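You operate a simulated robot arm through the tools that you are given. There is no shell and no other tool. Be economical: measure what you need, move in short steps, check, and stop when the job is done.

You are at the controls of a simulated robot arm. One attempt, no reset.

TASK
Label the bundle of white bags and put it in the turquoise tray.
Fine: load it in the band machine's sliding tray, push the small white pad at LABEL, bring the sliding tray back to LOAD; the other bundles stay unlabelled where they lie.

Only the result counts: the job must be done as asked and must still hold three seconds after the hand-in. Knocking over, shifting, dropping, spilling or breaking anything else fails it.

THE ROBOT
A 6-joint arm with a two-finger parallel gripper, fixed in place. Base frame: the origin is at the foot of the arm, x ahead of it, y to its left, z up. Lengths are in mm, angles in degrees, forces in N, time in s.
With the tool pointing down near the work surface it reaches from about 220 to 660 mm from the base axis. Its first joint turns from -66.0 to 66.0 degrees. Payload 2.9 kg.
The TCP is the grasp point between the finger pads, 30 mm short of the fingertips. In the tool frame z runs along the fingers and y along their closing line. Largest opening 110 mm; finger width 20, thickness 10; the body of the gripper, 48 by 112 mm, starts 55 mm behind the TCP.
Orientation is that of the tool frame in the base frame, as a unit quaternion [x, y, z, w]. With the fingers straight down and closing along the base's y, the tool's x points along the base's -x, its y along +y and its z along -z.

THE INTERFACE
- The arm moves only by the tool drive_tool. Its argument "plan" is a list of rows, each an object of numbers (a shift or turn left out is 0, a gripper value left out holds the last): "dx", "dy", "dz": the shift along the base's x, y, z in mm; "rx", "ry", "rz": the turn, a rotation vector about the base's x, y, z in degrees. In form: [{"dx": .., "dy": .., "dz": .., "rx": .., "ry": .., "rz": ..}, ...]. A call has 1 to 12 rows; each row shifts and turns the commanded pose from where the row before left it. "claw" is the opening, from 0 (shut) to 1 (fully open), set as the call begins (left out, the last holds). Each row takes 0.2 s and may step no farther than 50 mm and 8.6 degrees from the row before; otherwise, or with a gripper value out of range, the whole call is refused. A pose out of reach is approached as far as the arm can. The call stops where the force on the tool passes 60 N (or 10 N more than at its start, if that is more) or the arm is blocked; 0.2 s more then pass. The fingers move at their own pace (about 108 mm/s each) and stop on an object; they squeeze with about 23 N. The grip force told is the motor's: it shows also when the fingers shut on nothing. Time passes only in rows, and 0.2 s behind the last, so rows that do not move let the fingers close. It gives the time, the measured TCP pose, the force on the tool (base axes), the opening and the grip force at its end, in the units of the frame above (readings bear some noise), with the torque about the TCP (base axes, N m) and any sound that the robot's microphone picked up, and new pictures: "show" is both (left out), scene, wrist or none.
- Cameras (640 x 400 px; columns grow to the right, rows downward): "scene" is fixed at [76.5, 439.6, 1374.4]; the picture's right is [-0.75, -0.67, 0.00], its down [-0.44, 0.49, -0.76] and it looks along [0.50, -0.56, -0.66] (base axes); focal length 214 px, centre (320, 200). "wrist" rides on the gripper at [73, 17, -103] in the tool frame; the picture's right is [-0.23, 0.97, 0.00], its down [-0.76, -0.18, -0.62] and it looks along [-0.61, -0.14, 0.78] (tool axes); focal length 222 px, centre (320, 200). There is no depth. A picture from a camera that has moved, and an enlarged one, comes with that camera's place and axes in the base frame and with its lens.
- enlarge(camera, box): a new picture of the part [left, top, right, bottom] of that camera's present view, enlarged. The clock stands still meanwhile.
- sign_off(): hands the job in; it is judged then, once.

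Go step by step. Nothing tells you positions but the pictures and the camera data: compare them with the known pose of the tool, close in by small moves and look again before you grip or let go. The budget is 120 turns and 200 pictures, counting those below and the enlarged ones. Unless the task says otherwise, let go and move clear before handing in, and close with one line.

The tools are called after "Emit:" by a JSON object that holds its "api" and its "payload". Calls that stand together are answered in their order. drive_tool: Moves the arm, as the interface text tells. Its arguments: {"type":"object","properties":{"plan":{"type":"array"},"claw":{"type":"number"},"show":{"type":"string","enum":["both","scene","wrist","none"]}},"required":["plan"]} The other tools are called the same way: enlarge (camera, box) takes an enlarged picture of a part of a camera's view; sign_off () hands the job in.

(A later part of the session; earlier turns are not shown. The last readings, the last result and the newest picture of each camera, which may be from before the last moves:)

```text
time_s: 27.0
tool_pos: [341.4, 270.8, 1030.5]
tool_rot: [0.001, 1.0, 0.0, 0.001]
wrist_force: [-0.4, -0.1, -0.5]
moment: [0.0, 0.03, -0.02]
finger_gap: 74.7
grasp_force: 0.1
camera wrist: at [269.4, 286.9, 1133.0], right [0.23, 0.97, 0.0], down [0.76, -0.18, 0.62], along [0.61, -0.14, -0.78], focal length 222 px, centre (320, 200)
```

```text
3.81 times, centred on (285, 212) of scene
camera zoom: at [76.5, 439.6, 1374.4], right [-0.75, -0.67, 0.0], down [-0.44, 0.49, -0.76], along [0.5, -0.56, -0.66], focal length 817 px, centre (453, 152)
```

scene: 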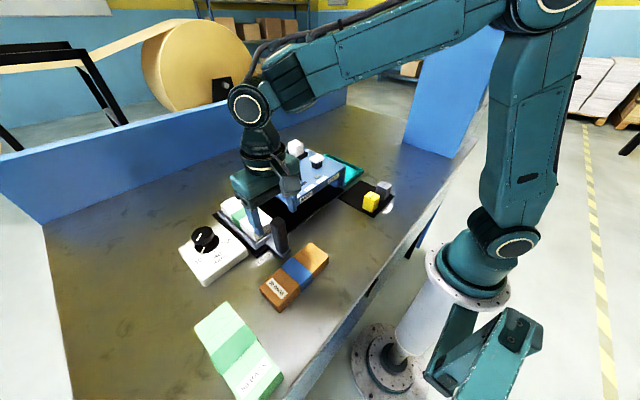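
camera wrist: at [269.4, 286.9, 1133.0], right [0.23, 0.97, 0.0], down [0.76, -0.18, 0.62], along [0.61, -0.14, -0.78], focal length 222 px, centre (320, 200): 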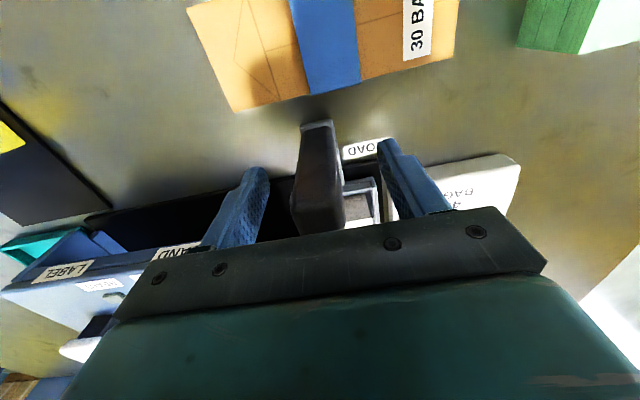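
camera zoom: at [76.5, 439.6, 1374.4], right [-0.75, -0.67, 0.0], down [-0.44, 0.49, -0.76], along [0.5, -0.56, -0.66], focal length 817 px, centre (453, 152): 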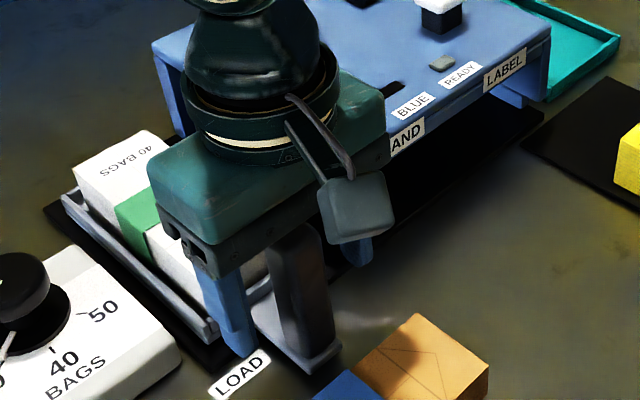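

The handle is between the fingers. I'll close on it, then slide −y.

Emit:
{"api": "drive_tool", "payload": {"plan": [{}, {}, {}, {}], "claw": 0.0, "show": "none"}}

Emit:
{"api": "drive_tool", "payload": {"plan": [{"dy": -5}, {"dy": -10}, {"dy": -15}, {"dy": -15}]}}

```text
time_s: 28.0
tool_pos: [341.6, 270.6, 1030.1]
tool_rot: [0.0, 1.0, 0.0, 0.0]
wrist_force: [0.8, -7.4, -2.4]
moment: [0.18, -0.27, 0.04]
finger_gap: 26.3
grasp_force: 45.0
```

```text
time_s: 29.0
tool_pos: [342.8, 225.6, 1028.8]
tool_rot: [-0.002, 1.0, 0.0, -0.001]
wrist_force: [-10.8, 0.4, -4.2]
moment: [0.04, -1.27, -0.21]
finger_gap: 25.7
grasp_force: 44.9
camera wrist: at [269.5, 242.2, 1133.0], right [0.23, 0.97, 0.0], down [0.76, -0.18, 0.62], along [0.61, -0.14, -0.78], focal length 222 px, centre (320, 200)
```

scene: 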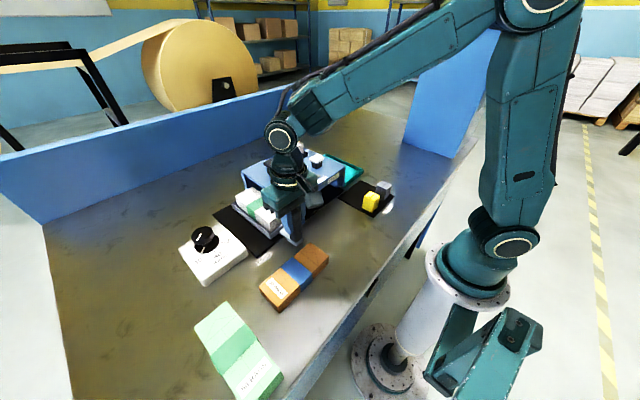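
wrist: 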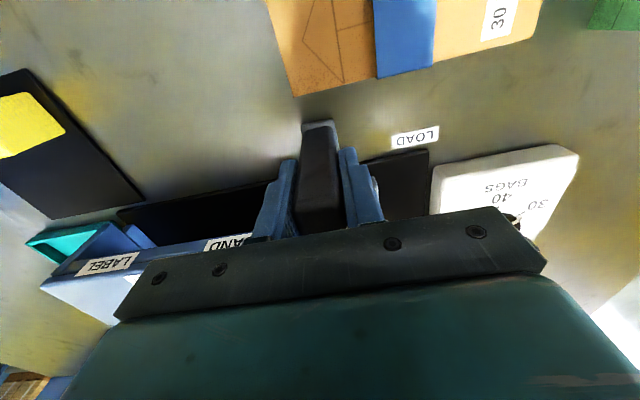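

The tray slides along. Continuing toward LABEL.

Emit:
{"api": "drive_tool", "payload": {"plan": [{"dy": -15}, {"dy": -15}, {"dy": -15}, {"dy": -15}, {"dy": -15}, {"dy": -15}, {"dy": -15}, {"dy": -15}, {"dy": -15}, {"dy": -15}]}}

Emit:
{"api": "enlarge", "payload": {"camera": "scene", "box": [235, 130, 375, 235]}}

```text
time_s: 31.2
tool_pos: [341.5, 74.4, 1029.5]
tool_rot: [0.0, 1.0, 0.0, 0.001]
wrist_force: [-7.6, -0.3, -6.5]
moment: [-0.11, 1.45, 0.08]
finger_gap: 25.8
grasp_force: 45.4
camera wrist: at [269.5, 90.9, 1133.0], right [0.23, 0.97, 0.0], down [0.76, -0.18, 0.62], along [0.61, -0.14, -0.78], focal length 222 px, centre (320, 200)
```

scene: 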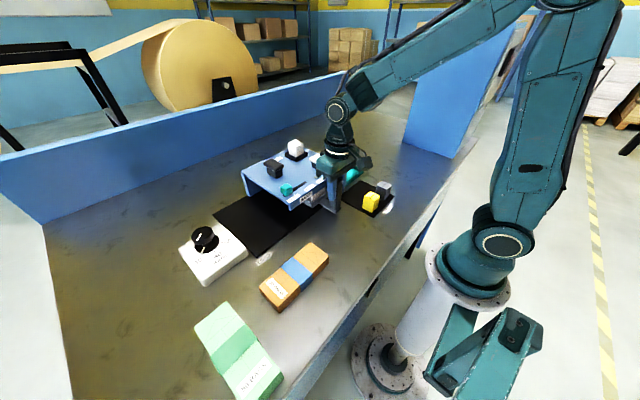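
wrist: 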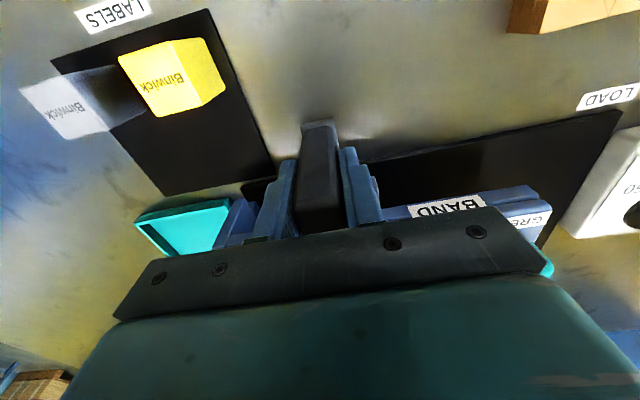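

```text
3.81 times, centred on (305, 182) of scene
camera zoom: at [76.4, 439.6, 1374.4], right [-0.75, -0.67, 0.0], down [-0.44, 0.49, -0.76], along [0.5, -0.56, -0.66], focal length 817 px, centre (377, 267)
```

zoom: 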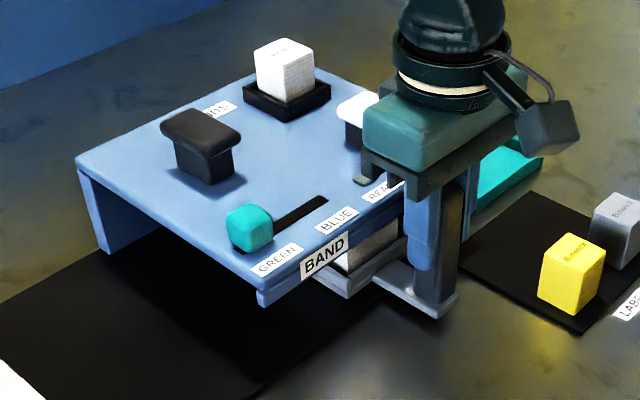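

Emit:
{"api": "drive_tool", "payload": {"plan": [{"dy": -8}, {"dy": -8}, {"dy": -8}, {"dy": -6}, {}], "show": "none"}}

Emit:
{"api": "enlarge", "payload": {"camera": "scene", "box": [265, 140, 375, 225]}}

```text
time_s: 32.4
tool_pos: [342.3, 45.1, 1029.0]
tool_rot: [0.0, 1.0, 0.0, 0.0]
wrist_force: [1.0, -1.1, -11.3]
moment: [-0.31, 1.53, 0.07]
finger_gap: 25.9
grasp_force: 45.2
```

```text
4.71 times, centred on (320, 182) of scene
camera zoom: at [76.8, 439.6, 1374.4], right [-0.75, -0.67, 0.0], down [-0.44, 0.49, -0.76], along [0.5, -0.56, -0.66], focal length 1009 px, centre (320, 282)
```

zoom: 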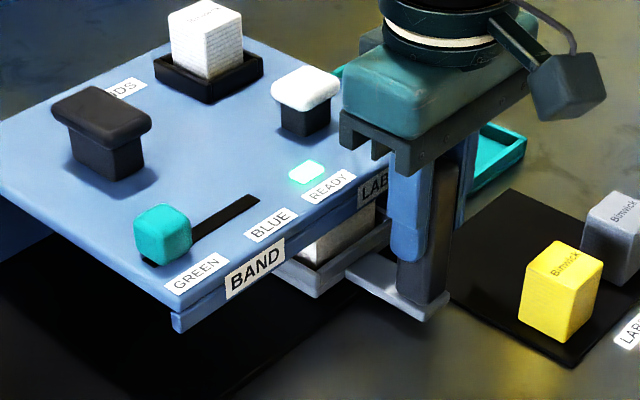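

READY lit up with the tray near y ≈ 45. I'll nudge 4 mm closer to the estimated station centre and check the lamp and force.

Emit:
{"api": "drive_tool", "payload": {"plan": [{"dy": -2}, {"dy": -2}, {}], "show": "none"}}

Emit:
{"api": "enlarge", "payload": {"camera": "scene", "box": [265, 140, 375, 225]}}

```text
time_s: 33.2
tool_pos: [342.2, 40.5, 1030.4]
tool_rot: [0.0, 1.0, 0.0, 0.0]
wrist_force: [-3.1, -1.4, -3.6]
moment: [-0.32, 0.16, -0.09]
finger_gap: 25.9
grasp_force: 45.6
```

```text
4.71 times, centred on (320, 182) of scene
camera zoom: at [76.5, 439.6, 1374.4], right [-0.75, -0.67, 0.0], down [-0.44, 0.49, -0.76], along [0.5, -0.56, -0.66], focal length 1009 px, centre (320, 282)
```

zoom: 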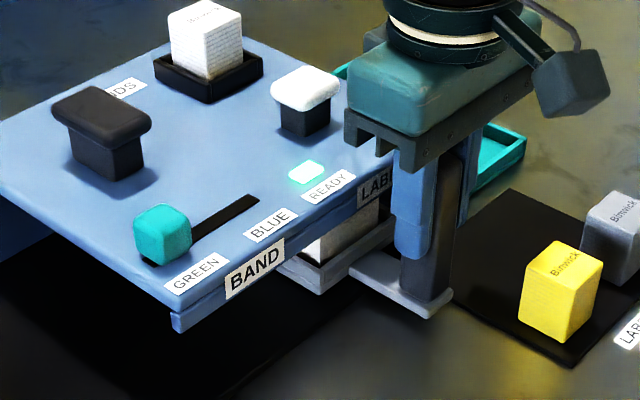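

READY stays lit at y ≈ 40. I'll release the handle, rise, close the fingers and move over the white pad (≈443, 42).

Emit:
{"api": "drive_tool", "payload": {"plan": [{}, {}, {"dz": 15}, {"dz": 25}, {"dz": 40}, {"dz": 30}], "claw": 0.5, "show": "none"}}

Emit:
{"api": "drive_tool", "payload": {"plan": [{}, {"dx": 25}, {"dx": 25}, {"dx": 25}, {"dx": 15}], "claw": 0.0}}

Emit:
{"api": "enlarge", "payload": {"camera": "scene", "box": [255, 115, 365, 205]}}

```text
time_s: 34.6
tool_pos: [341.9, 41.4, 1139.3]
tool_rot: [0.0, 1.0, 0.0, 0.0]
wrist_force: [0.5, -1.0, 0.8]
moment: [0.0, 0.0, 0.01]
finger_gap: 55.0
grasp_force: 0.1
```

```text
time_s: 35.8
tool_pos: [431.2, 39.6, 1140.8]
tool_rot: [0.0, 1.0, 0.0, 0.0]
wrist_force: [0.6, 0.3, 0.0]
moment: [-0.03, 0.01, 0.01]
finger_gap: 0.0
grasp_force: 23.0
camera wrist: at [359.2, 55.9, 1244.4], right [0.23, 0.97, 0.0], down [0.76, -0.18, 0.62], along [0.61, -0.14, -0.78], focal length 222 px, centre (320, 200)
```

scene: 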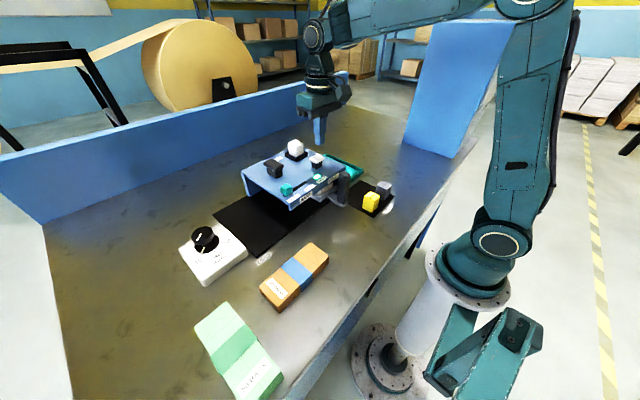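
wrist: 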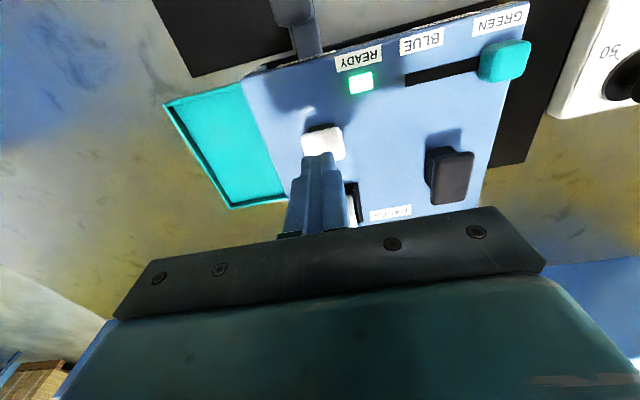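

```text
4.44 times, centred on (310, 160) of scene
camera zoom: at [76.5, 439.6, 1374.4], right [-0.75, -0.67, 0.0], down [-0.44, 0.49, -0.76], along [0.5, -0.56, -0.66], focal length 953 px, centre (364, 378)
```

zoom: 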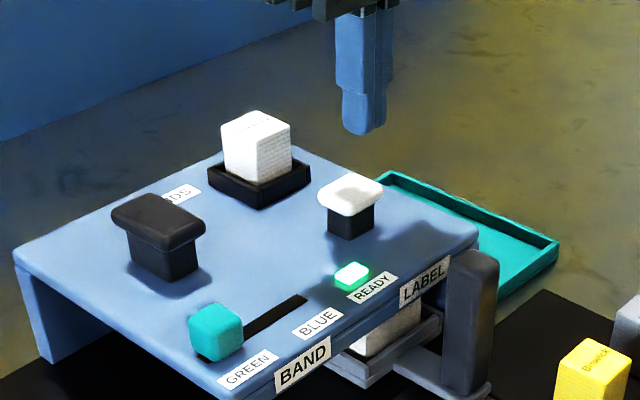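

Pad confirmed near (443, 40). Moving over it and down to just above.

Emit:
{"api": "drive_tool", "payload": {"plan": [{"dx": 12}, {"dz": -20}, {"dz": -20}, {}]}}

Emit:
{"api": "enlarge", "payload": {"camera": "scene", "box": [275, 125, 365, 195]}}

```text
time_s: 36.8
tool_pos: [443.5, 39.3, 1100.0]
tool_rot: [0.0, 1.0, -0.001, 0.002]
wrist_force: [-0.2, 0.2, 0.0]
moment: [-0.01, 0.01, 0.02]
finger_gap: 0.0
grasp_force: 22.7
camera wrist: at [371.0, 56.1, 1203.0], right [0.23, 0.97, 0.0], down [0.76, -0.18, 0.62], along [0.61, -0.14, -0.78], focal length 222 px, centre (320, 200)
```

scene: 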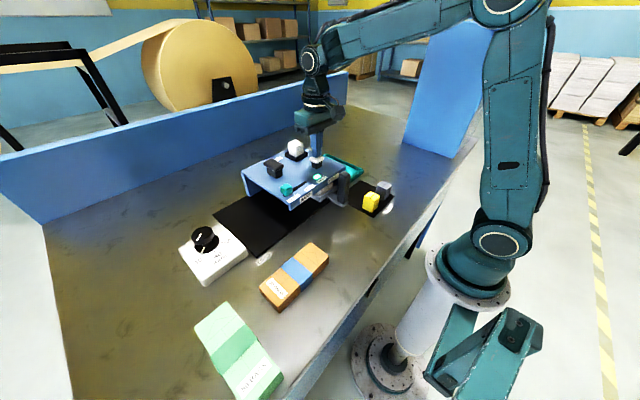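
wrist: 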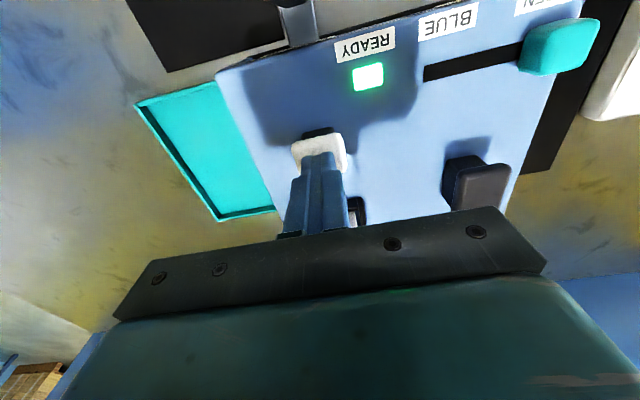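

```text
5.71 times, centred on (320, 160) of scene
camera zoom: at [76.5, 439.6, 1374.4], right [-0.75, -0.67, 0.0], down [-0.44, 0.49, -0.76], along [0.5, -0.56, -0.66], focal length 1226 px, centre (320, 429)
```

zoom: 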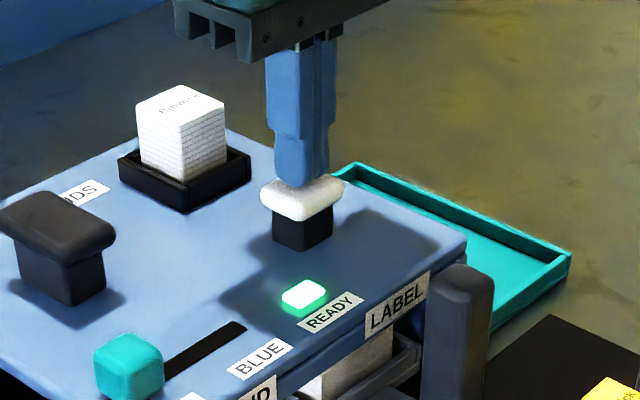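

Fingertips are centred just above the pad. Pressing in small steps.

Emit:
{"api": "drive_tool", "payload": {"plan": [{"dz": -4}, {"dz": -4}, {"dz": -3}, {"dz": -3}, {"dz": -3}], "show": "none"}}

Emit:
{"api": "enlarge", "payload": {"camera": "scene", "box": [275, 125, 365, 195]}}

```text
time_s: 38.0
tool_pos: [443.9, 40.6, 1083.0]
tool_rot: [0.0, 1.0, 0.0, 0.0]
wrist_force: [-6.2, 1.4, 7.5]
moment: [0.02, 0.21, 0.01]
finger_gap: 0.0
grasp_force: 23.0
heard: click
```

```text
5.71 times, centred on (320, 160) of scene
camera zoom: at [76.2, 439.6, 1374.4], right [-0.75, -0.67, 0.0], down [-0.44, 0.49, -0.76], along [0.5, -0.56, -0.66], focal length 1226 px, centre (320, 429)
```

zoom: 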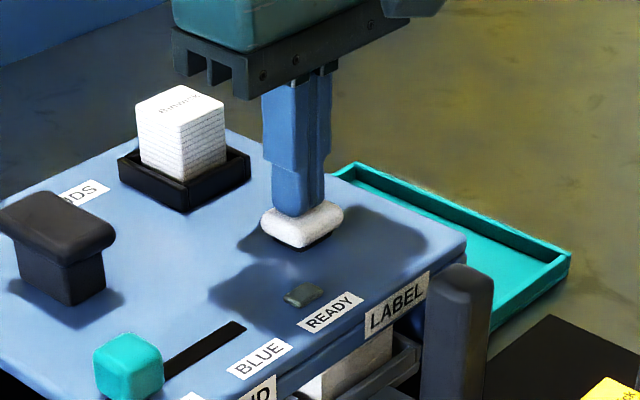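

A click, and the READY lamp went off, so the machine has cycled. I'll rise, go back to the handle and pull the tray to LOAD.

Emit:
{"api": "drive_tool", "payload": {"plan": [{"dz": 10}, {"dz": 25}, {"dz": 25}, {"dx": -30}, {"dx": -35}, {"dx": -37}], "show": "none"}}

Emit:
{"api": "drive_tool", "payload": {"plan": [{}, {}, {"dz": -30}, {"dz": -20}, {}], "claw": 0.6}}

Emit:
{"api": "enlarge", "payload": {"camera": "scene", "box": [275, 135, 375, 225]}}

```text
time_s: 39.4
tool_pos: [340.6, 38.7, 1143.2]
tool_rot: [0.0, 1.0, 0.0, 0.001]
wrist_force: [-0.5, -0.5, -0.7]
moment: [0.01, 0.01, 0.0]
finger_gap: 0.1
grasp_force: 23.6
```

```text
time_s: 40.6
tool_pos: [340.5, 40.0, 1091.8]
tool_rot: [0.0, 1.0, 0.0, 0.001]
wrist_force: [0.4, 0.3, 0.4]
moment: [-0.01, -0.02, 0.02]
finger_gap: 66.0
grasp_force: 0.0
camera wrist: at [268.4, 56.2, 1195.5], right [0.23, 0.97, 0.0], down [0.76, -0.18, 0.62], along [0.61, -0.14, -0.78], focal length 222 px, centre (320, 200)
```

scene: 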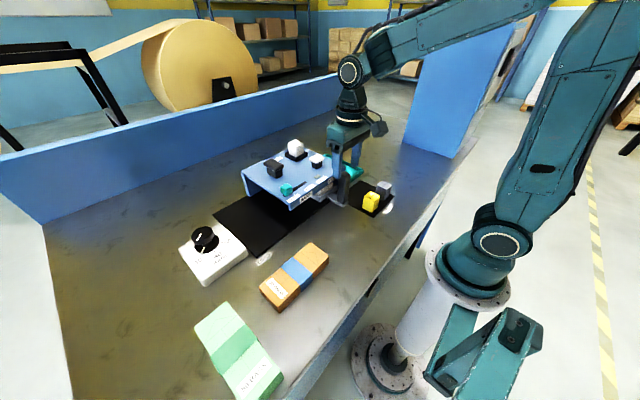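
wrist: 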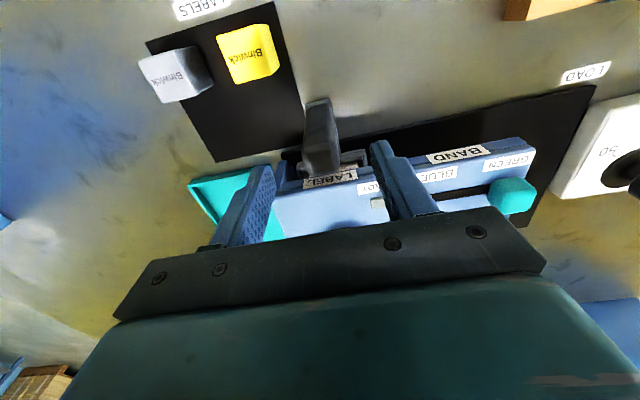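

```text
4.44 times, centred on (325, 180) of scene
camera zoom: at [76.5, 439.6, 1374.4], right [-0.75, -0.67, 0.0], down [-0.44, 0.49, -0.76], along [0.5, -0.56, -0.66], focal length 953 px, centre (298, 289)
```

zoom: 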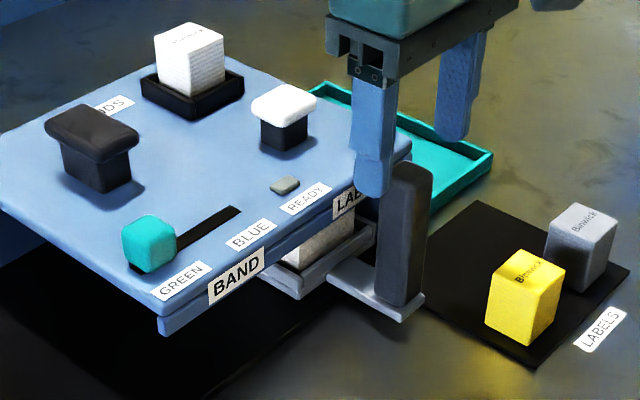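

Emit:
{"api": "drive_tool", "payload": {"plan": [{"dx": 1, "dz": -20}, {"dz": -20}, {"dz": -20}, {}], "show": "none"}}

Emit:
{"api": "drive_tool", "payload": {"plan": [{}, {}, {}, {"dy": 5}, {"dy": 10}, {"dy": 15}, {"dy": 15}, {"dy": 15}, {"dy": 15}, {"dy": 15}], "claw": 0.0}}

```text
time_s: 41.6
tool_pos: [341.7, 41.1, 1034.5]
tool_rot: [0.0, 1.0, 0.0, 0.0]
wrist_force: [0.1, 0.4, 0.3]
moment: [0.01, 0.0, -0.02]
finger_gap: 66.0
grasp_force: 0.0
```

```text
time_s: 43.8
tool_pos: [342.1, 131.0, 1033.0]
tool_rot: [-0.001, 1.0, 0.001, 0.003]
wrist_force: [-2.7, -0.9, 18.8]
moment: [-0.96, -0.75, -0.09]
finger_gap: 26.0
grasp_force: 45.3
camera wrist: at [270.1, 147.6, 1136.2], right [0.23, 0.97, 0.0], down [0.76, -0.18, 0.63], along [0.61, -0.14, -0.78], focal length 222 px, centre (320, 200)
```

scene: 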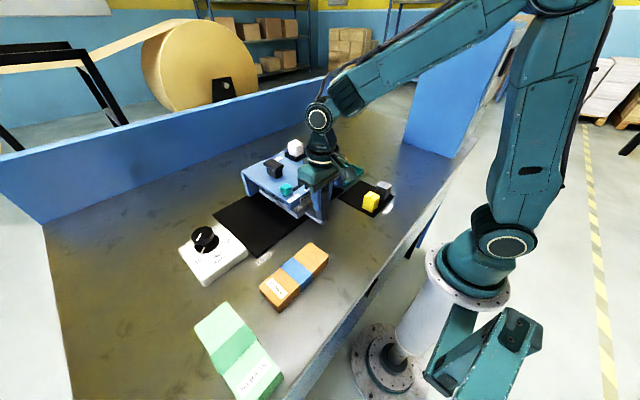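
wrist: 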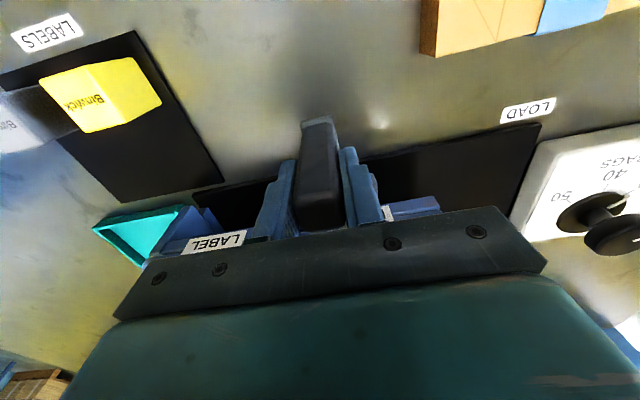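

Emit:
{"api": "drive_tool", "payload": {"plan": [{"dy": 15, "dz": -1}, {"dy": 15, "dz": -1}, {"dy": 15}, {"dy": 15}, {"dy": 15}, {"dy": 15}, {"dy": 15}, {"dy": 15}, {"dy": 10}, {"dy": 6}, {}]}}

Emit:
{"api": "enlarge", "payload": {"camera": "scene", "box": [205, 175, 325, 270]}}

```text
time_s: 46.2
tool_pos: [343.9, 266.4, 1030.3]
tool_rot: [0.0, 1.0, 0.001, 0.001]
wrist_force: [7.7, 1.8, 14.9]
moment: [-0.74, -1.29, 0.21]
finger_gap: 25.9
grasp_force: 44.9
camera wrist: at [270.7, 283.2, 1134.1], right [0.23, 0.97, 0.0], down [0.76, -0.18, 0.62], along [0.61, -0.14, -0.78], focal length 222 px, centre (320, 200)
```

scene: 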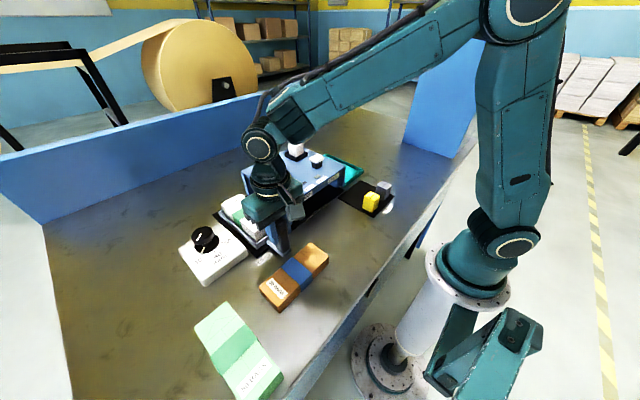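
wrist: 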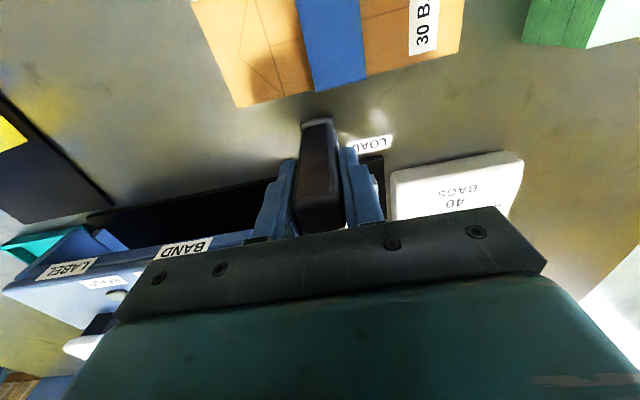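

```text
4.21 times, centred on (265, 222) of scene
camera zoom: at [76.5, 439.5, 1374.4], right [-0.75, -0.67, 0.0], down [-0.44, 0.49, -0.76], along [0.5, -0.56, -0.66], focal length 903 px, centre (552, 105)
```

zoom: 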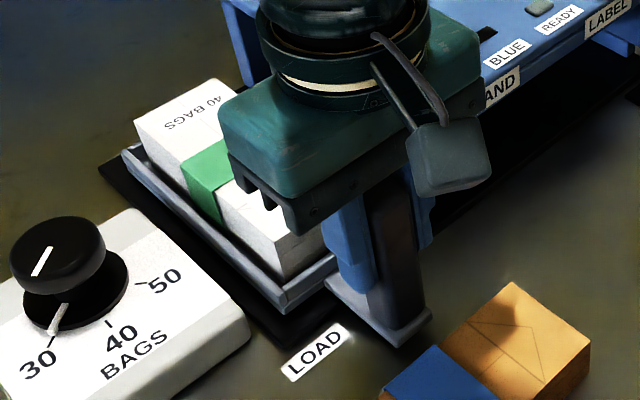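

A few millimetres more to reach the original LOAD position, then release and rise.

Emit:
{"api": "drive_tool", "payload": {"plan": [{"dy": 2}, {"dy": 2}, {"dy": 1}, {}], "show": "none"}}

Emit:
{"api": "drive_tool", "payload": {"plan": [{}, {}, {"dz": 20}, {"dz": 35}, {"dz": 40}, {"dz": 15, "dy": -30}, {"dy": -35, "dx": 20}], "claw": 0.55}}

Emit:
{"api": "enlarge", "payload": {"camera": "scene", "box": [205, 175, 325, 270]}}

```text
time_s: 47.2
tool_pos: [342.4, 269.1, 1031.0]
tool_rot: [0.001, 1.0, -0.001, -0.001]
wrist_force: [5.6, -20.2, 21.3]
moment: [0.36, -0.54, 0.56]
finger_gap: 25.5
grasp_force: 44.9
```

```text
time_s: 48.8
tool_pos: [363.5, 207.6, 1141.3]
tool_rot: [-0.001, 1.0, 0.0, 0.0]
wrist_force: [0.0, -0.2, 0.7]
moment: [0.01, 0.01, 0.02]
finger_gap: 60.3
grasp_force: 0.1
camera wrist: at [291.7, 224.1, 1244.8], right [0.23, 0.97, 0.0], down [0.76, -0.18, 0.62], along [0.61, -0.14, -0.78], focal length 222 px, centre (320, 200)
```

scene: 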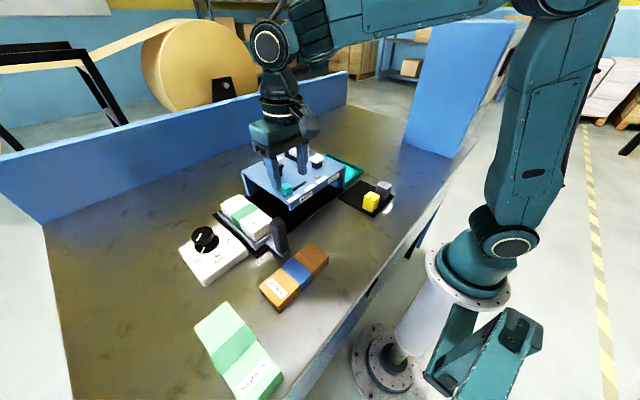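
wrist: 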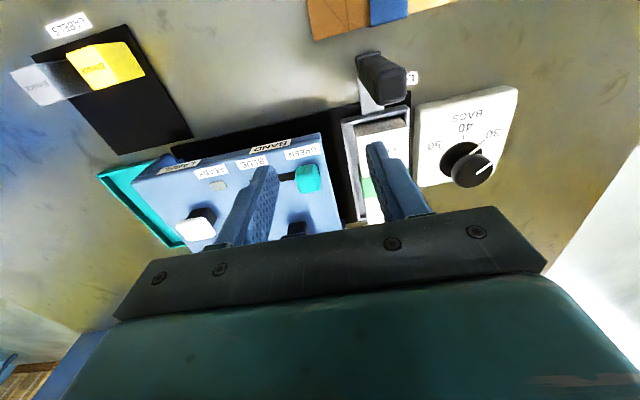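

```text
4.21 times, centred on (265, 222) of scene
camera zoom: at [76.5, 439.6, 1374.4], right [-0.75, -0.67, 0.0], down [-0.44, 0.49, -0.76], along [0.5, -0.56, -0.66], focal length 903 px, centre (552, 105)
```

zoom: 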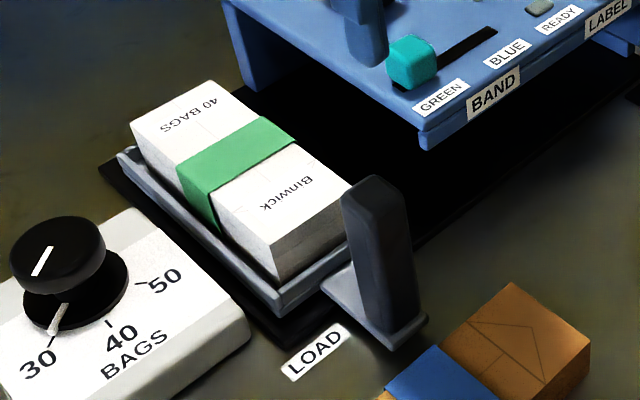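

The bundle now carries a "Binwick" label and the tray is back at LOAD. Next I'll go over the bundle to pick it up.

Emit:
{"api": "drive_tool", "payload": {"plan": [{"dx": 30, "dy": 15}, {"dx": 30, "dy": 15}, {"dx": 30, "dy": 17}, {"dx": 26, "dy": 17}, {"dz": -25}, {"dz": -25}, {"dz": -15}, {}], "claw": 0.75}}

Emit:
{"api": "enlarge", "payload": {"camera": "scene", "box": [205, 175, 305, 265]}}

Emit:
{"api": "enlarge", "payload": {"camera": "wrist", "box": [170, 0, 490, 200]}}

```text
time_s: 50.6
tool_pos: [479.2, 271.7, 1075.7]
tool_rot: [0.0, 1.0, 0.001, 0.0]
wrist_force: [0.3, -0.3, 0.5]
moment: [0.02, 0.01, -0.02]
finger_gap: 82.6
grasp_force: 0.2
camera wrist: at [407.9, 287.3, 1179.1], right [0.23, 0.97, 0.0], down [0.76, -0.18, 0.62], along [0.61, -0.14, -0.78], focal length 222 px, centre (320, 200)
```

scene: 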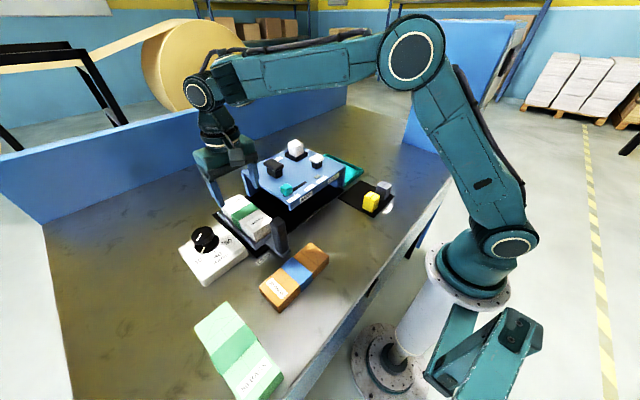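
wrist: 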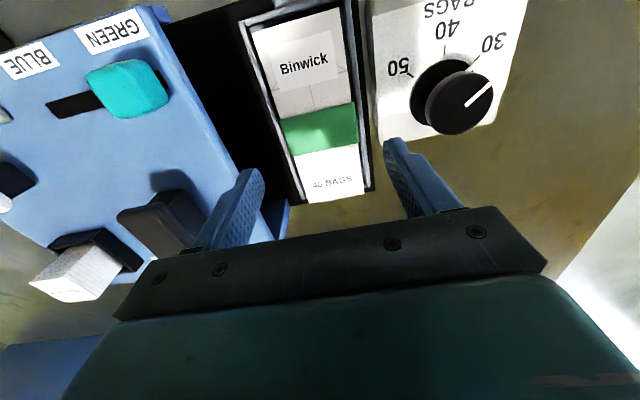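

```text
4.44 times, centred on (255, 220) of scene
camera zoom: at [76.5, 439.6, 1374.4], right [-0.75, -0.67, 0.0], down [-0.44, 0.49, -0.76], along [0.5, -0.56, -0.66], focal length 953 px, centre (609, 111)
```

zoom: 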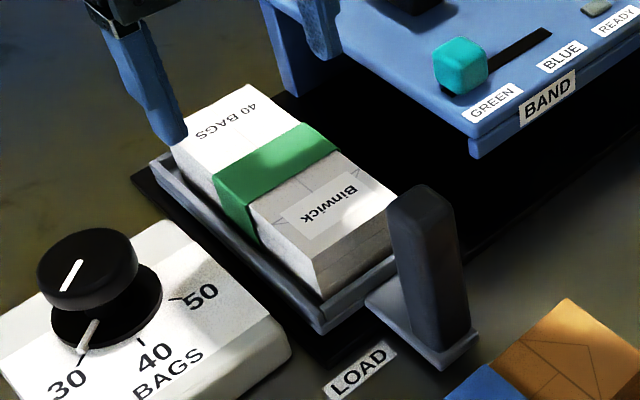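

```text
2.00 times, centred on (330, 100) of wrist
camera zoom: at [407.9, 287.3, 1179.1], right [0.23, 0.97, 0.0], down [0.76, -0.18, 0.62], along [0.61, -0.14, -0.78], focal length 444 px, centre (300, 400)
```

zoom: 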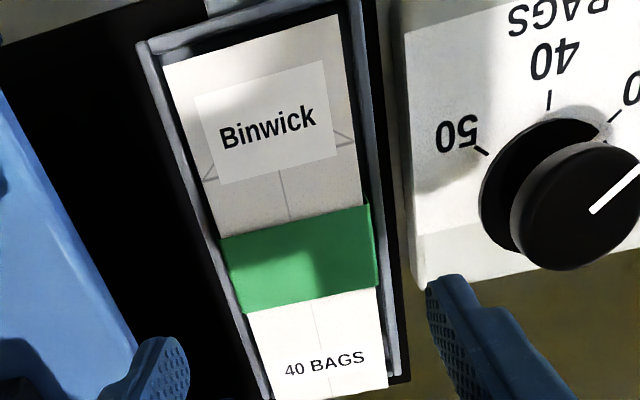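

The bundle's top is at z ≈ 992, centred at (480, 271). I'll lower with a modest opening so the tips stop just above the rim, then close.

Emit:
{"api": "drive_tool", "payload": {"plan": [{"dz": -20}, {"dz": -20}, {"dz": -20}, {"dz": -12}, {"dz": -4}, {}], "claw": 0.66, "show": "none"}}

Emit:
{"api": "drive_tool", "payload": {"plan": [{"dz": -1}, {}], "show": "wrist"}}

Emit:
{"api": "enlarge", "payload": {"camera": "scene", "box": [205, 175, 305, 265]}}

```text
time_s: 52.0
tool_pos: [479.0, 271.3, 1000.4]
tool_rot: [0.0, 1.0, 0.0, 0.0]
wrist_force: [-0.2, 0.4, 0.0]
moment: [-0.01, 0.0, 0.0]
finger_gap: 72.6
grasp_force: 0.0
```

```text
time_s: 52.6
tool_pos: [480.0, 271.7, 999.3]
tool_rot: [-0.001, 1.0, 0.001, 0.001]
wrist_force: [-1.1, 0.1, 3.6]
moment: [-0.15, 0.08, -0.03]
finger_gap: 72.7
grasp_force: 0.0
camera wrist: at [407.2, 287.1, 1102.4], right [0.23, 0.97, 0.0], down [0.76, -0.18, 0.62], along [0.61, -0.14, -0.78], focal length 222 px, centre (320, 200)
```

wrist: 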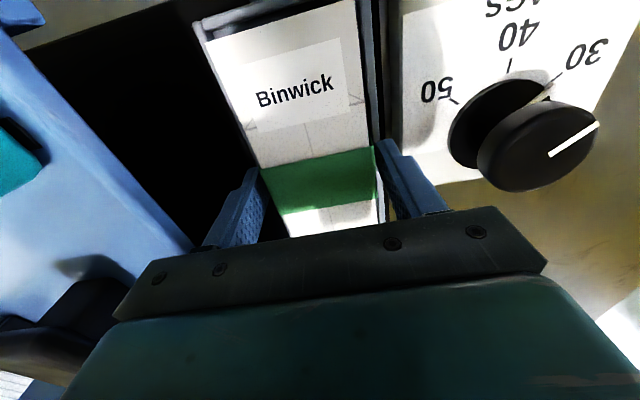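

```text
4.44 times, centred on (255, 220) of scene
camera zoom: at [76.4, 439.6, 1374.4], right [-0.75, -0.67, 0.0], down [-0.44, 0.49, -0.76], along [0.5, -0.56, -0.66], focal length 953 px, centre (609, 111)
```

zoom: 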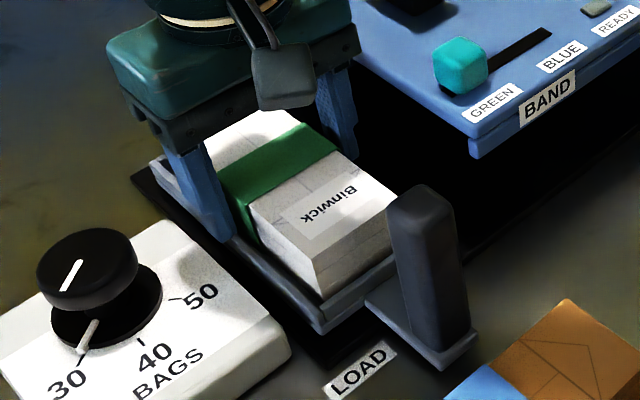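

The tips touch the rim lightly. I'll back off half a millimetre, close, and lift very slowly.

Emit:
{"api": "drive_tool", "payload": {"plan": [{"dz": 0.7}, {}, {}, {}], "claw": 0.0, "show": "none"}}

Emit:
{"api": "drive_tool", "payload": {"plan": [{"dz": 1}, {"dz": 1}, {"dz": 1.5}, {"dz": 2}, {"dz": 2}, {"dz": 2}], "show": "wrist"}}

Emit:
{"api": "enlarge", "payload": {"camera": "scene", "box": [205, 175, 305, 265]}}

```text
time_s: 53.6
tool_pos: [479.2, 270.9, 999.1]
tool_rot: [-0.001, 1.0, 0.0, 0.0]
wrist_force: [0.5, 0.3, -0.4]
moment: [0.01, -0.04, 0.04]
finger_gap: 59.8
grasp_force: 23.1
```

```text
time_s: 55.0
tool_pos: [478.4, 270.9, 1008.6]
tool_rot: [0.0, 1.0, 0.0, 0.001]
wrist_force: [0.5, -0.4, -2.0]
moment: [0.0, 0.01, -0.03]
finger_gap: 59.7
grasp_force: 22.9
camera wrist: at [406.9, 286.9, 1112.6], right [0.23, 0.97, 0.0], down [0.76, -0.18, 0.62], along [0.61, -0.14, -0.78], focal length 222 px, centre (320, 200)
```

wrist: 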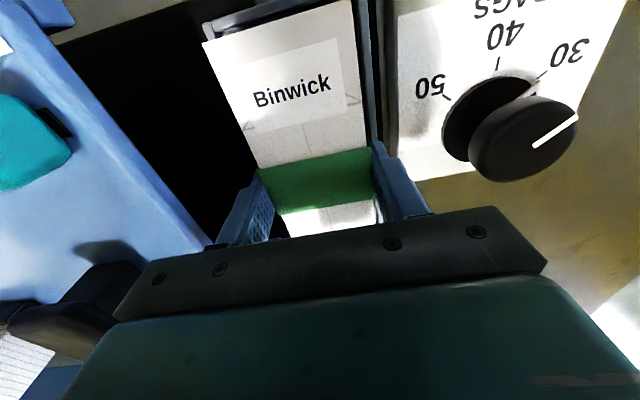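

```text
4.44 times, centred on (255, 220) of scene
camera zoom: at [76.5, 439.6, 1374.4], right [-0.75, -0.67, 0.0], down [-0.44, 0.49, -0.76], along [0.5, -0.56, -0.66], focal length 953 px, centre (609, 111)
```

zoom: 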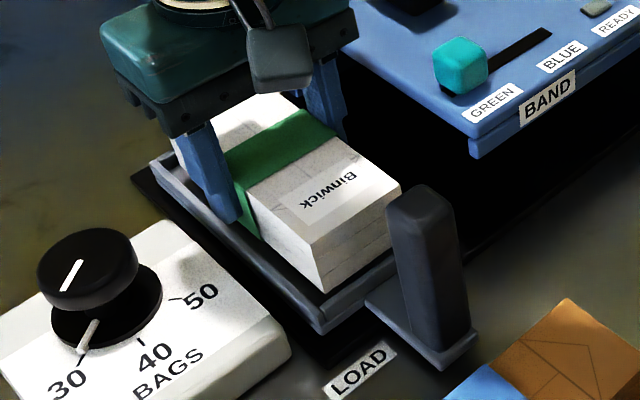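

It holds. Continuing the lift gradually with gentle acceleration.

Emit:
{"api": "drive_tool", "payload": {"plan": [{"dz": 2}, {"dz": 4}, {"dz": 6}, {"dz": 8}, {"dz": 8}, {"dz": 8}, {"dz": 8}, {"dz": 8}, {"dz": 8}, {"dz": 8}, {"dz": 6}, {"dz": 4}], "show": "none"}}

Emit:
{"api": "drive_tool", "payload": {"plan": [{"dz": 3}, {"dz": 5}, {"dz": 7}, {"dz": 8}, {"dz": 8}, {"dz": 8}, {"dz": 8}, {"dz": 8}, {"dz": 8}, {"dz": 6}, {"dz": 3}, {}]}}

```text
time_s: 57.6
tool_pos: [480.1, 270.9, 1086.8]
tool_rot: [0.0, 1.0, 0.0, 0.001]
wrist_force: [-0.5, -0.7, -1.4]
moment: [-0.01, -0.01, 0.03]
finger_gap: 59.8
grasp_force: 23.1
```

```text
time_s: 60.2
tool_pos: [480.2, 272.4, 1158.3]
tool_rot: [0.0, 1.0, 0.0, 0.001]
wrist_force: [-0.7, -0.3, -2.3]
moment: [-0.01, 0.01, 0.0]
finger_gap: 59.7
grasp_force: 22.7
camera wrist: at [407.4, 288.5, 1261.8], right [0.23, 0.97, 0.0], down [0.76, -0.18, 0.62], along [0.61, -0.14, -0.78], focal length 222 px, centre (320, 200)
```

scene: 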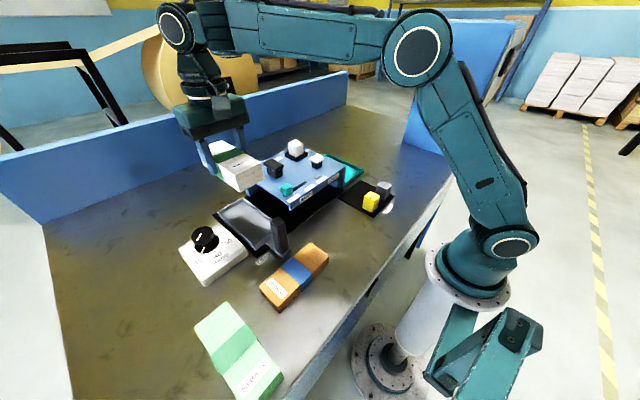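
wrist: 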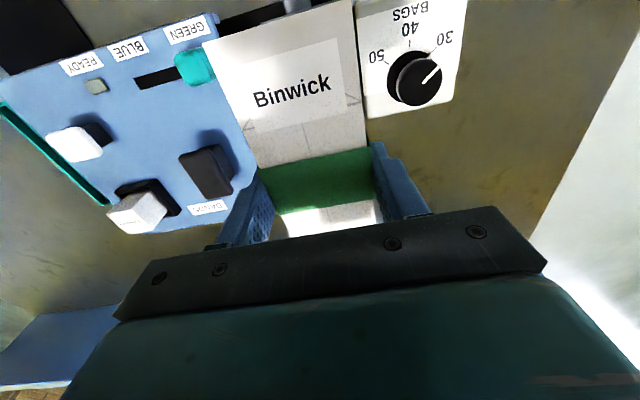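

Held firmly with the label visible. I'll carry it over the machine to the turquoise tray, whose centre I put near (484, −98).

Emit:
{"api": "drive_tool", "payload": {"plan": [{"dy": -4}, {"dy": -8}, {"dy": -12}, {"dy": -16}, {"dy": -20}, {"dy": -20}, {"dy": -20}, {"dy": -20}, {"dy": -20}, {"dy": -20}, {"dy": -16}, {"dy": -10}], "show": "none"}}

Emit:
{"api": "drive_tool", "payload": {"plan": [{"dy": -10}, {"dy": -15}, {"dy": -20, "dx": 1}, {"dy": -20, "dx": 1}, {"dy": -20, "dx": 1}, {"dy": -20, "dx": 1}, {"dy": -20}, {"dy": -20}, {"dy": -16}, {"dy": -12}, {"dy": -8}, {"dy": -3}]}}

```text
time_s: 62.8
tool_pos: [480.0, 84.6, 1159.0]
tool_rot: [0.0, 1.0, 0.0, 0.001]
wrist_force: [0.0, -0.7, -1.7]
moment: [-0.01, 0.02, 0.01]
finger_gap: 59.7
grasp_force: 22.8
```

```text
time_s: 65.4
tool_pos: [482.2, -98.9, 1158.5]
tool_rot: [0.0, 1.0, 0.001, 0.001]
wrist_force: [-0.8, 0.0, -1.2]
moment: [-0.05, -0.03, -0.01]
finger_gap: 59.7
grasp_force: 22.8
camera wrist: at [411.0, -82.5, 1261.8], right [0.23, 0.97, 0.0], down [0.76, -0.18, 0.62], along [0.61, -0.14, -0.78], focal length 222 px, centre (320, 200)
```

scene: 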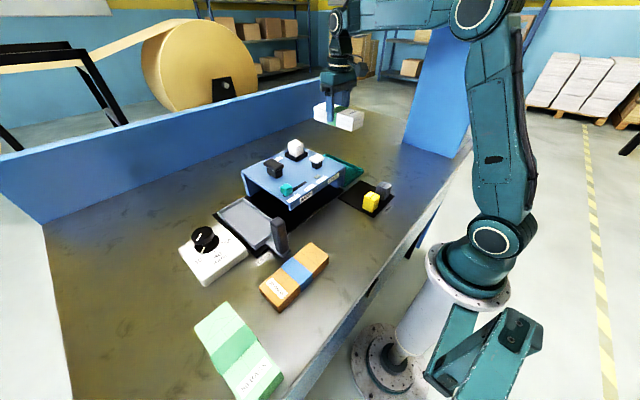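
wrist: 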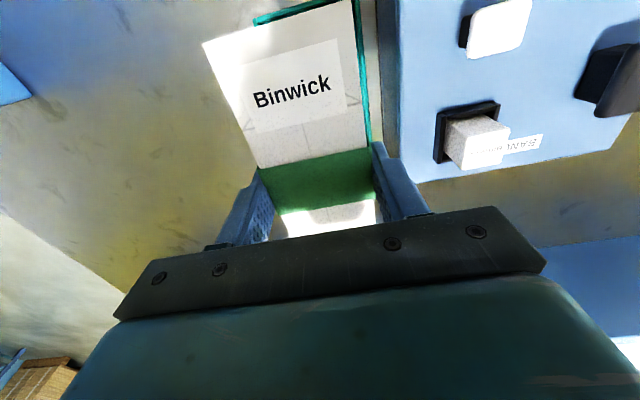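

Centred over the turquoise tray. Lowering in gentle rows.

Emit:
{"api": "drive_tool", "payload": {"plan": [{"dz": -4, "dx": 1, "dy": 1}, {"dz": -8}, {"dz": -12}, {"dz": -14}, {"dz": -14}, {"dz": -14}, {"dz": -14}, {"dz": -14}, {"dz": -14}, {"dz": -12}, {"dz": -8}, {"dz": -4}]}}

Emit:
{"api": "enlarge", "payload": {"camera": "scene", "box": [290, 110, 390, 200]}}

Emit:
{"api": "enlarge", "payload": {"camera": "wrist", "box": [170, 0, 450, 175]}}

```text
time_s: 68.0
tool_pos: [484.3, -96.3, 1026.6]
tool_rot: [-0.001, 1.0, 0.0, 0.001]
wrist_force: [0.1, -0.3, -2.6]
moment: [-0.03, 0.0, 0.01]
finger_gap: 59.6
grasp_force: 22.8
camera wrist: at [412.0, -81.4, 1131.0], right [0.23, 0.97, 0.0], down [0.76, -0.18, 0.62], along [0.61, -0.14, -0.78], focal length 222 px, centre (320, 200)
```

scene: 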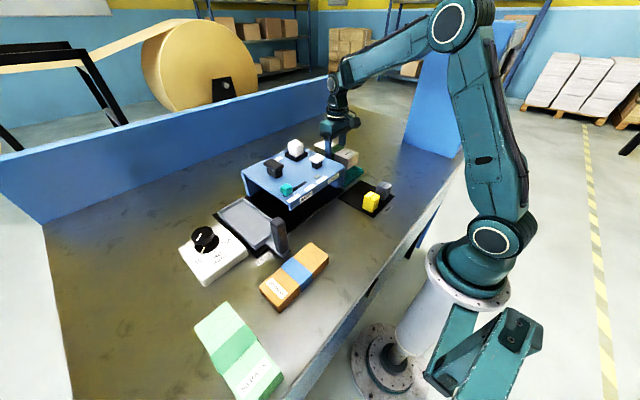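
wrist: 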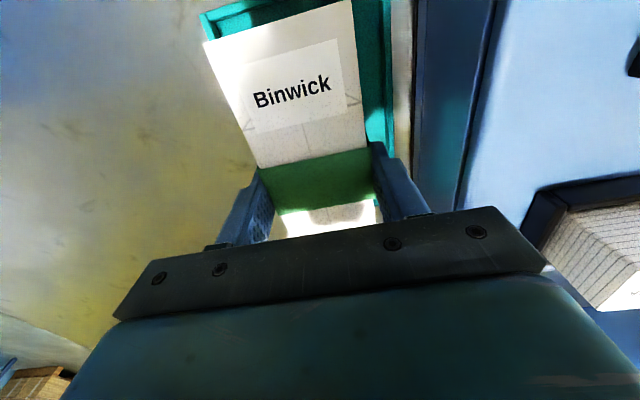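

```text
4.44 times, centred on (340, 155) of scene
camera zoom: at [76.5, 439.6, 1374.4], right [-0.75, -0.67, 0.0], down [-0.44, 0.49, -0.76], along [0.5, -0.56, -0.66], focal length 953 px, centre (231, 400)
```

zoom: 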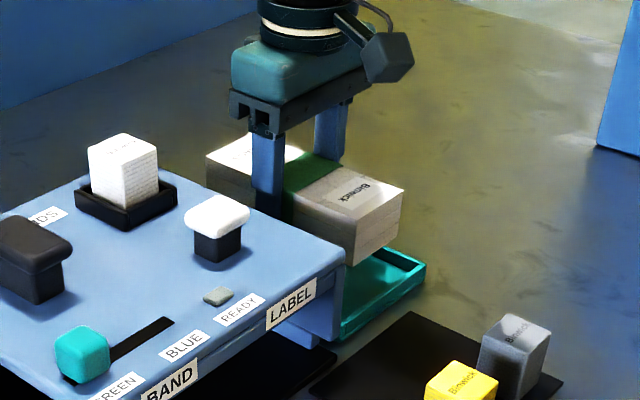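

```text
2.29 times, centred on (310, 88) of wrist
camera zoom: at [412.0, -81.4, 1131.0], right [0.23, 0.97, 0.0], down [0.76, -0.18, 0.62], along [0.61, -0.14, -0.78], focal length 508 px, centre (343, 457)
```

zoom: 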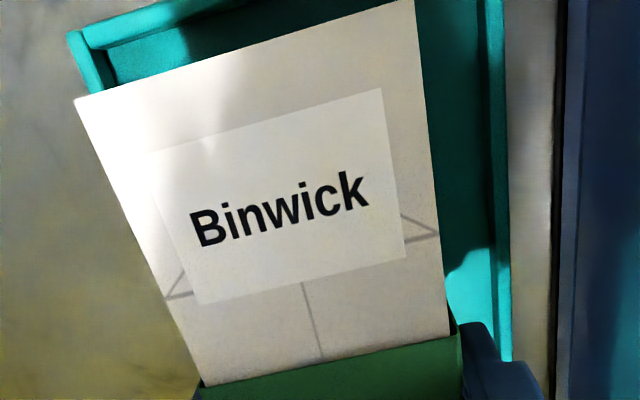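

Well centred between the rims. Lowering to the floor of the tray.

Emit:
{"api": "drive_tool", "payload": {"plan": [{"dz": -6}, {"dz": -8}, {"dz": -8}, {"dz": -6}, {"dz": -4}, {"dz": -2}, {}], "show": "none"}}

Emit:
{"api": "enlarge", "payload": {"camera": "scene", "box": [290, 110, 390, 200]}}

```text
time_s: 69.6
tool_pos: [483.8, -98.4, 991.7]
tool_rot: [0.001, 1.0, 0.0, 0.001]
wrist_force: [0.2, -0.2, -1.8]
moment: [0.0, 0.03, 0.01]
finger_gap: 59.9
grasp_force: 23.1
```

```text
4.44 times, centred on (340, 155) of scene
camera zoom: at [76.5, 439.6, 1374.4], right [-0.75, -0.67, 0.0], down [-0.44, 0.49, -0.76], along [0.5, -0.56, -0.66], focal length 953 px, centre (231, 400)
```

zoom: 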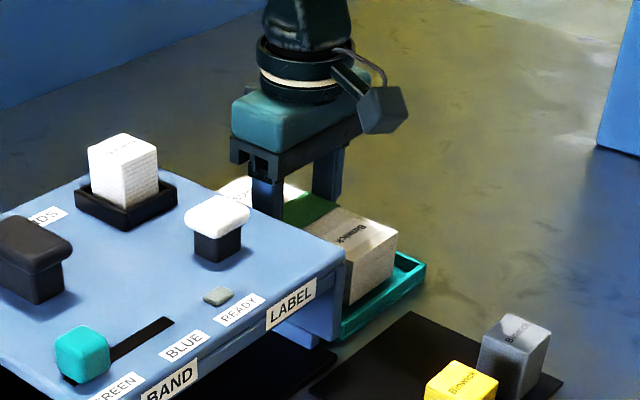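

Emit:
{"api": "drive_tool", "payload": {"plan": [{"dz": -2}, {"dz": -2}, {}], "show": "none"}}

Emit:
{"api": "drive_tool", "payload": {"plan": [{"dz": -1.5}, {}], "show": "none"}}

```text
time_s: 70.4
tool_pos: [484.0, -97.2, 988.8]
tool_rot: [-0.001, 1.0, 0.0, 0.0]
wrist_force: [0.0, 0.4, -1.4]
moment: [0.0, 0.0, -0.02]
finger_gap: 60.0
grasp_force: 22.8
```

```text
time_s: 71.0
tool_pos: [484.7, -97.6, 987.0]
tool_rot: [0.0, 1.0, 0.001, 0.0]
wrist_force: [0.1, 0.5, -1.2]
moment: [0.02, 0.03, -0.03]
finger_gap: 59.5
grasp_force: 22.9
```

No contact yet, so I'll keep lowering in small steps.

Emit:
{"api": "drive_tool", "payload": {"plan": [{"dz": -1.5}, {"dz": -1.5}, {}], "show": "none"}}

Emit:
{"api": "drive_tool", "payload": {"plan": [{"dz": -1.5}, {}], "show": "none"}}

Emit:
{"api": "drive_tool", "payload": {"plan": [{"dz": -1.5}, {}], "show": "none"}}

Emit:
{"api": "enlarge", "payload": {"camera": "scene", "box": [330, 145, 390, 195]}}

```text
time_s: 71.8
tool_pos: [484.8, -97.7, 986.4]
tool_rot: [0.0, 1.0, -0.001, 0.002]
wrist_force: [-4.1, -1.3, 18.5]
moment: [0.01, 0.23, 0.0]
finger_gap: 59.8
grasp_force: 22.9
```

```text
time_s: 72.4
tool_pos: [484.9, -97.9, 982.8]
tool_rot: [0.0, 1.0, 0.0, 0.002]
wrist_force: [2.5, -3.3, 20.6]
moment: [-0.07, -0.04, 0.06]
finger_gap: 60.0
grasp_force: 23.3
```

```text
time_s: 73.0
tool_pos: [485.2, -97.1, 981.2]
tool_rot: [0.0, 1.0, 0.0, 0.001]
wrist_force: [3.6, -3.8, 19.2]
moment: [-0.11, -0.18, -0.06]
finger_gap: 59.9
grasp_force: 22.7
```

```text
8.00 times, centred on (360, 170) of scene
camera zoom: at [76.3, 439.6, 1374.4], right [-0.75, -0.67, 0.0], down [-0.44, 0.49, -0.76], along [0.5, -0.56, -0.66], focal length 1716 px, centre (0, 440)
```

zoom: 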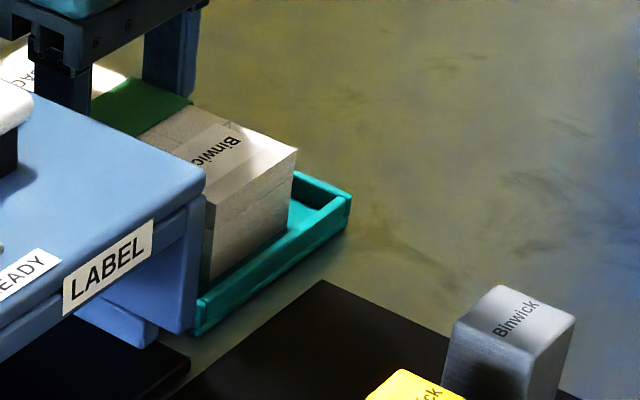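

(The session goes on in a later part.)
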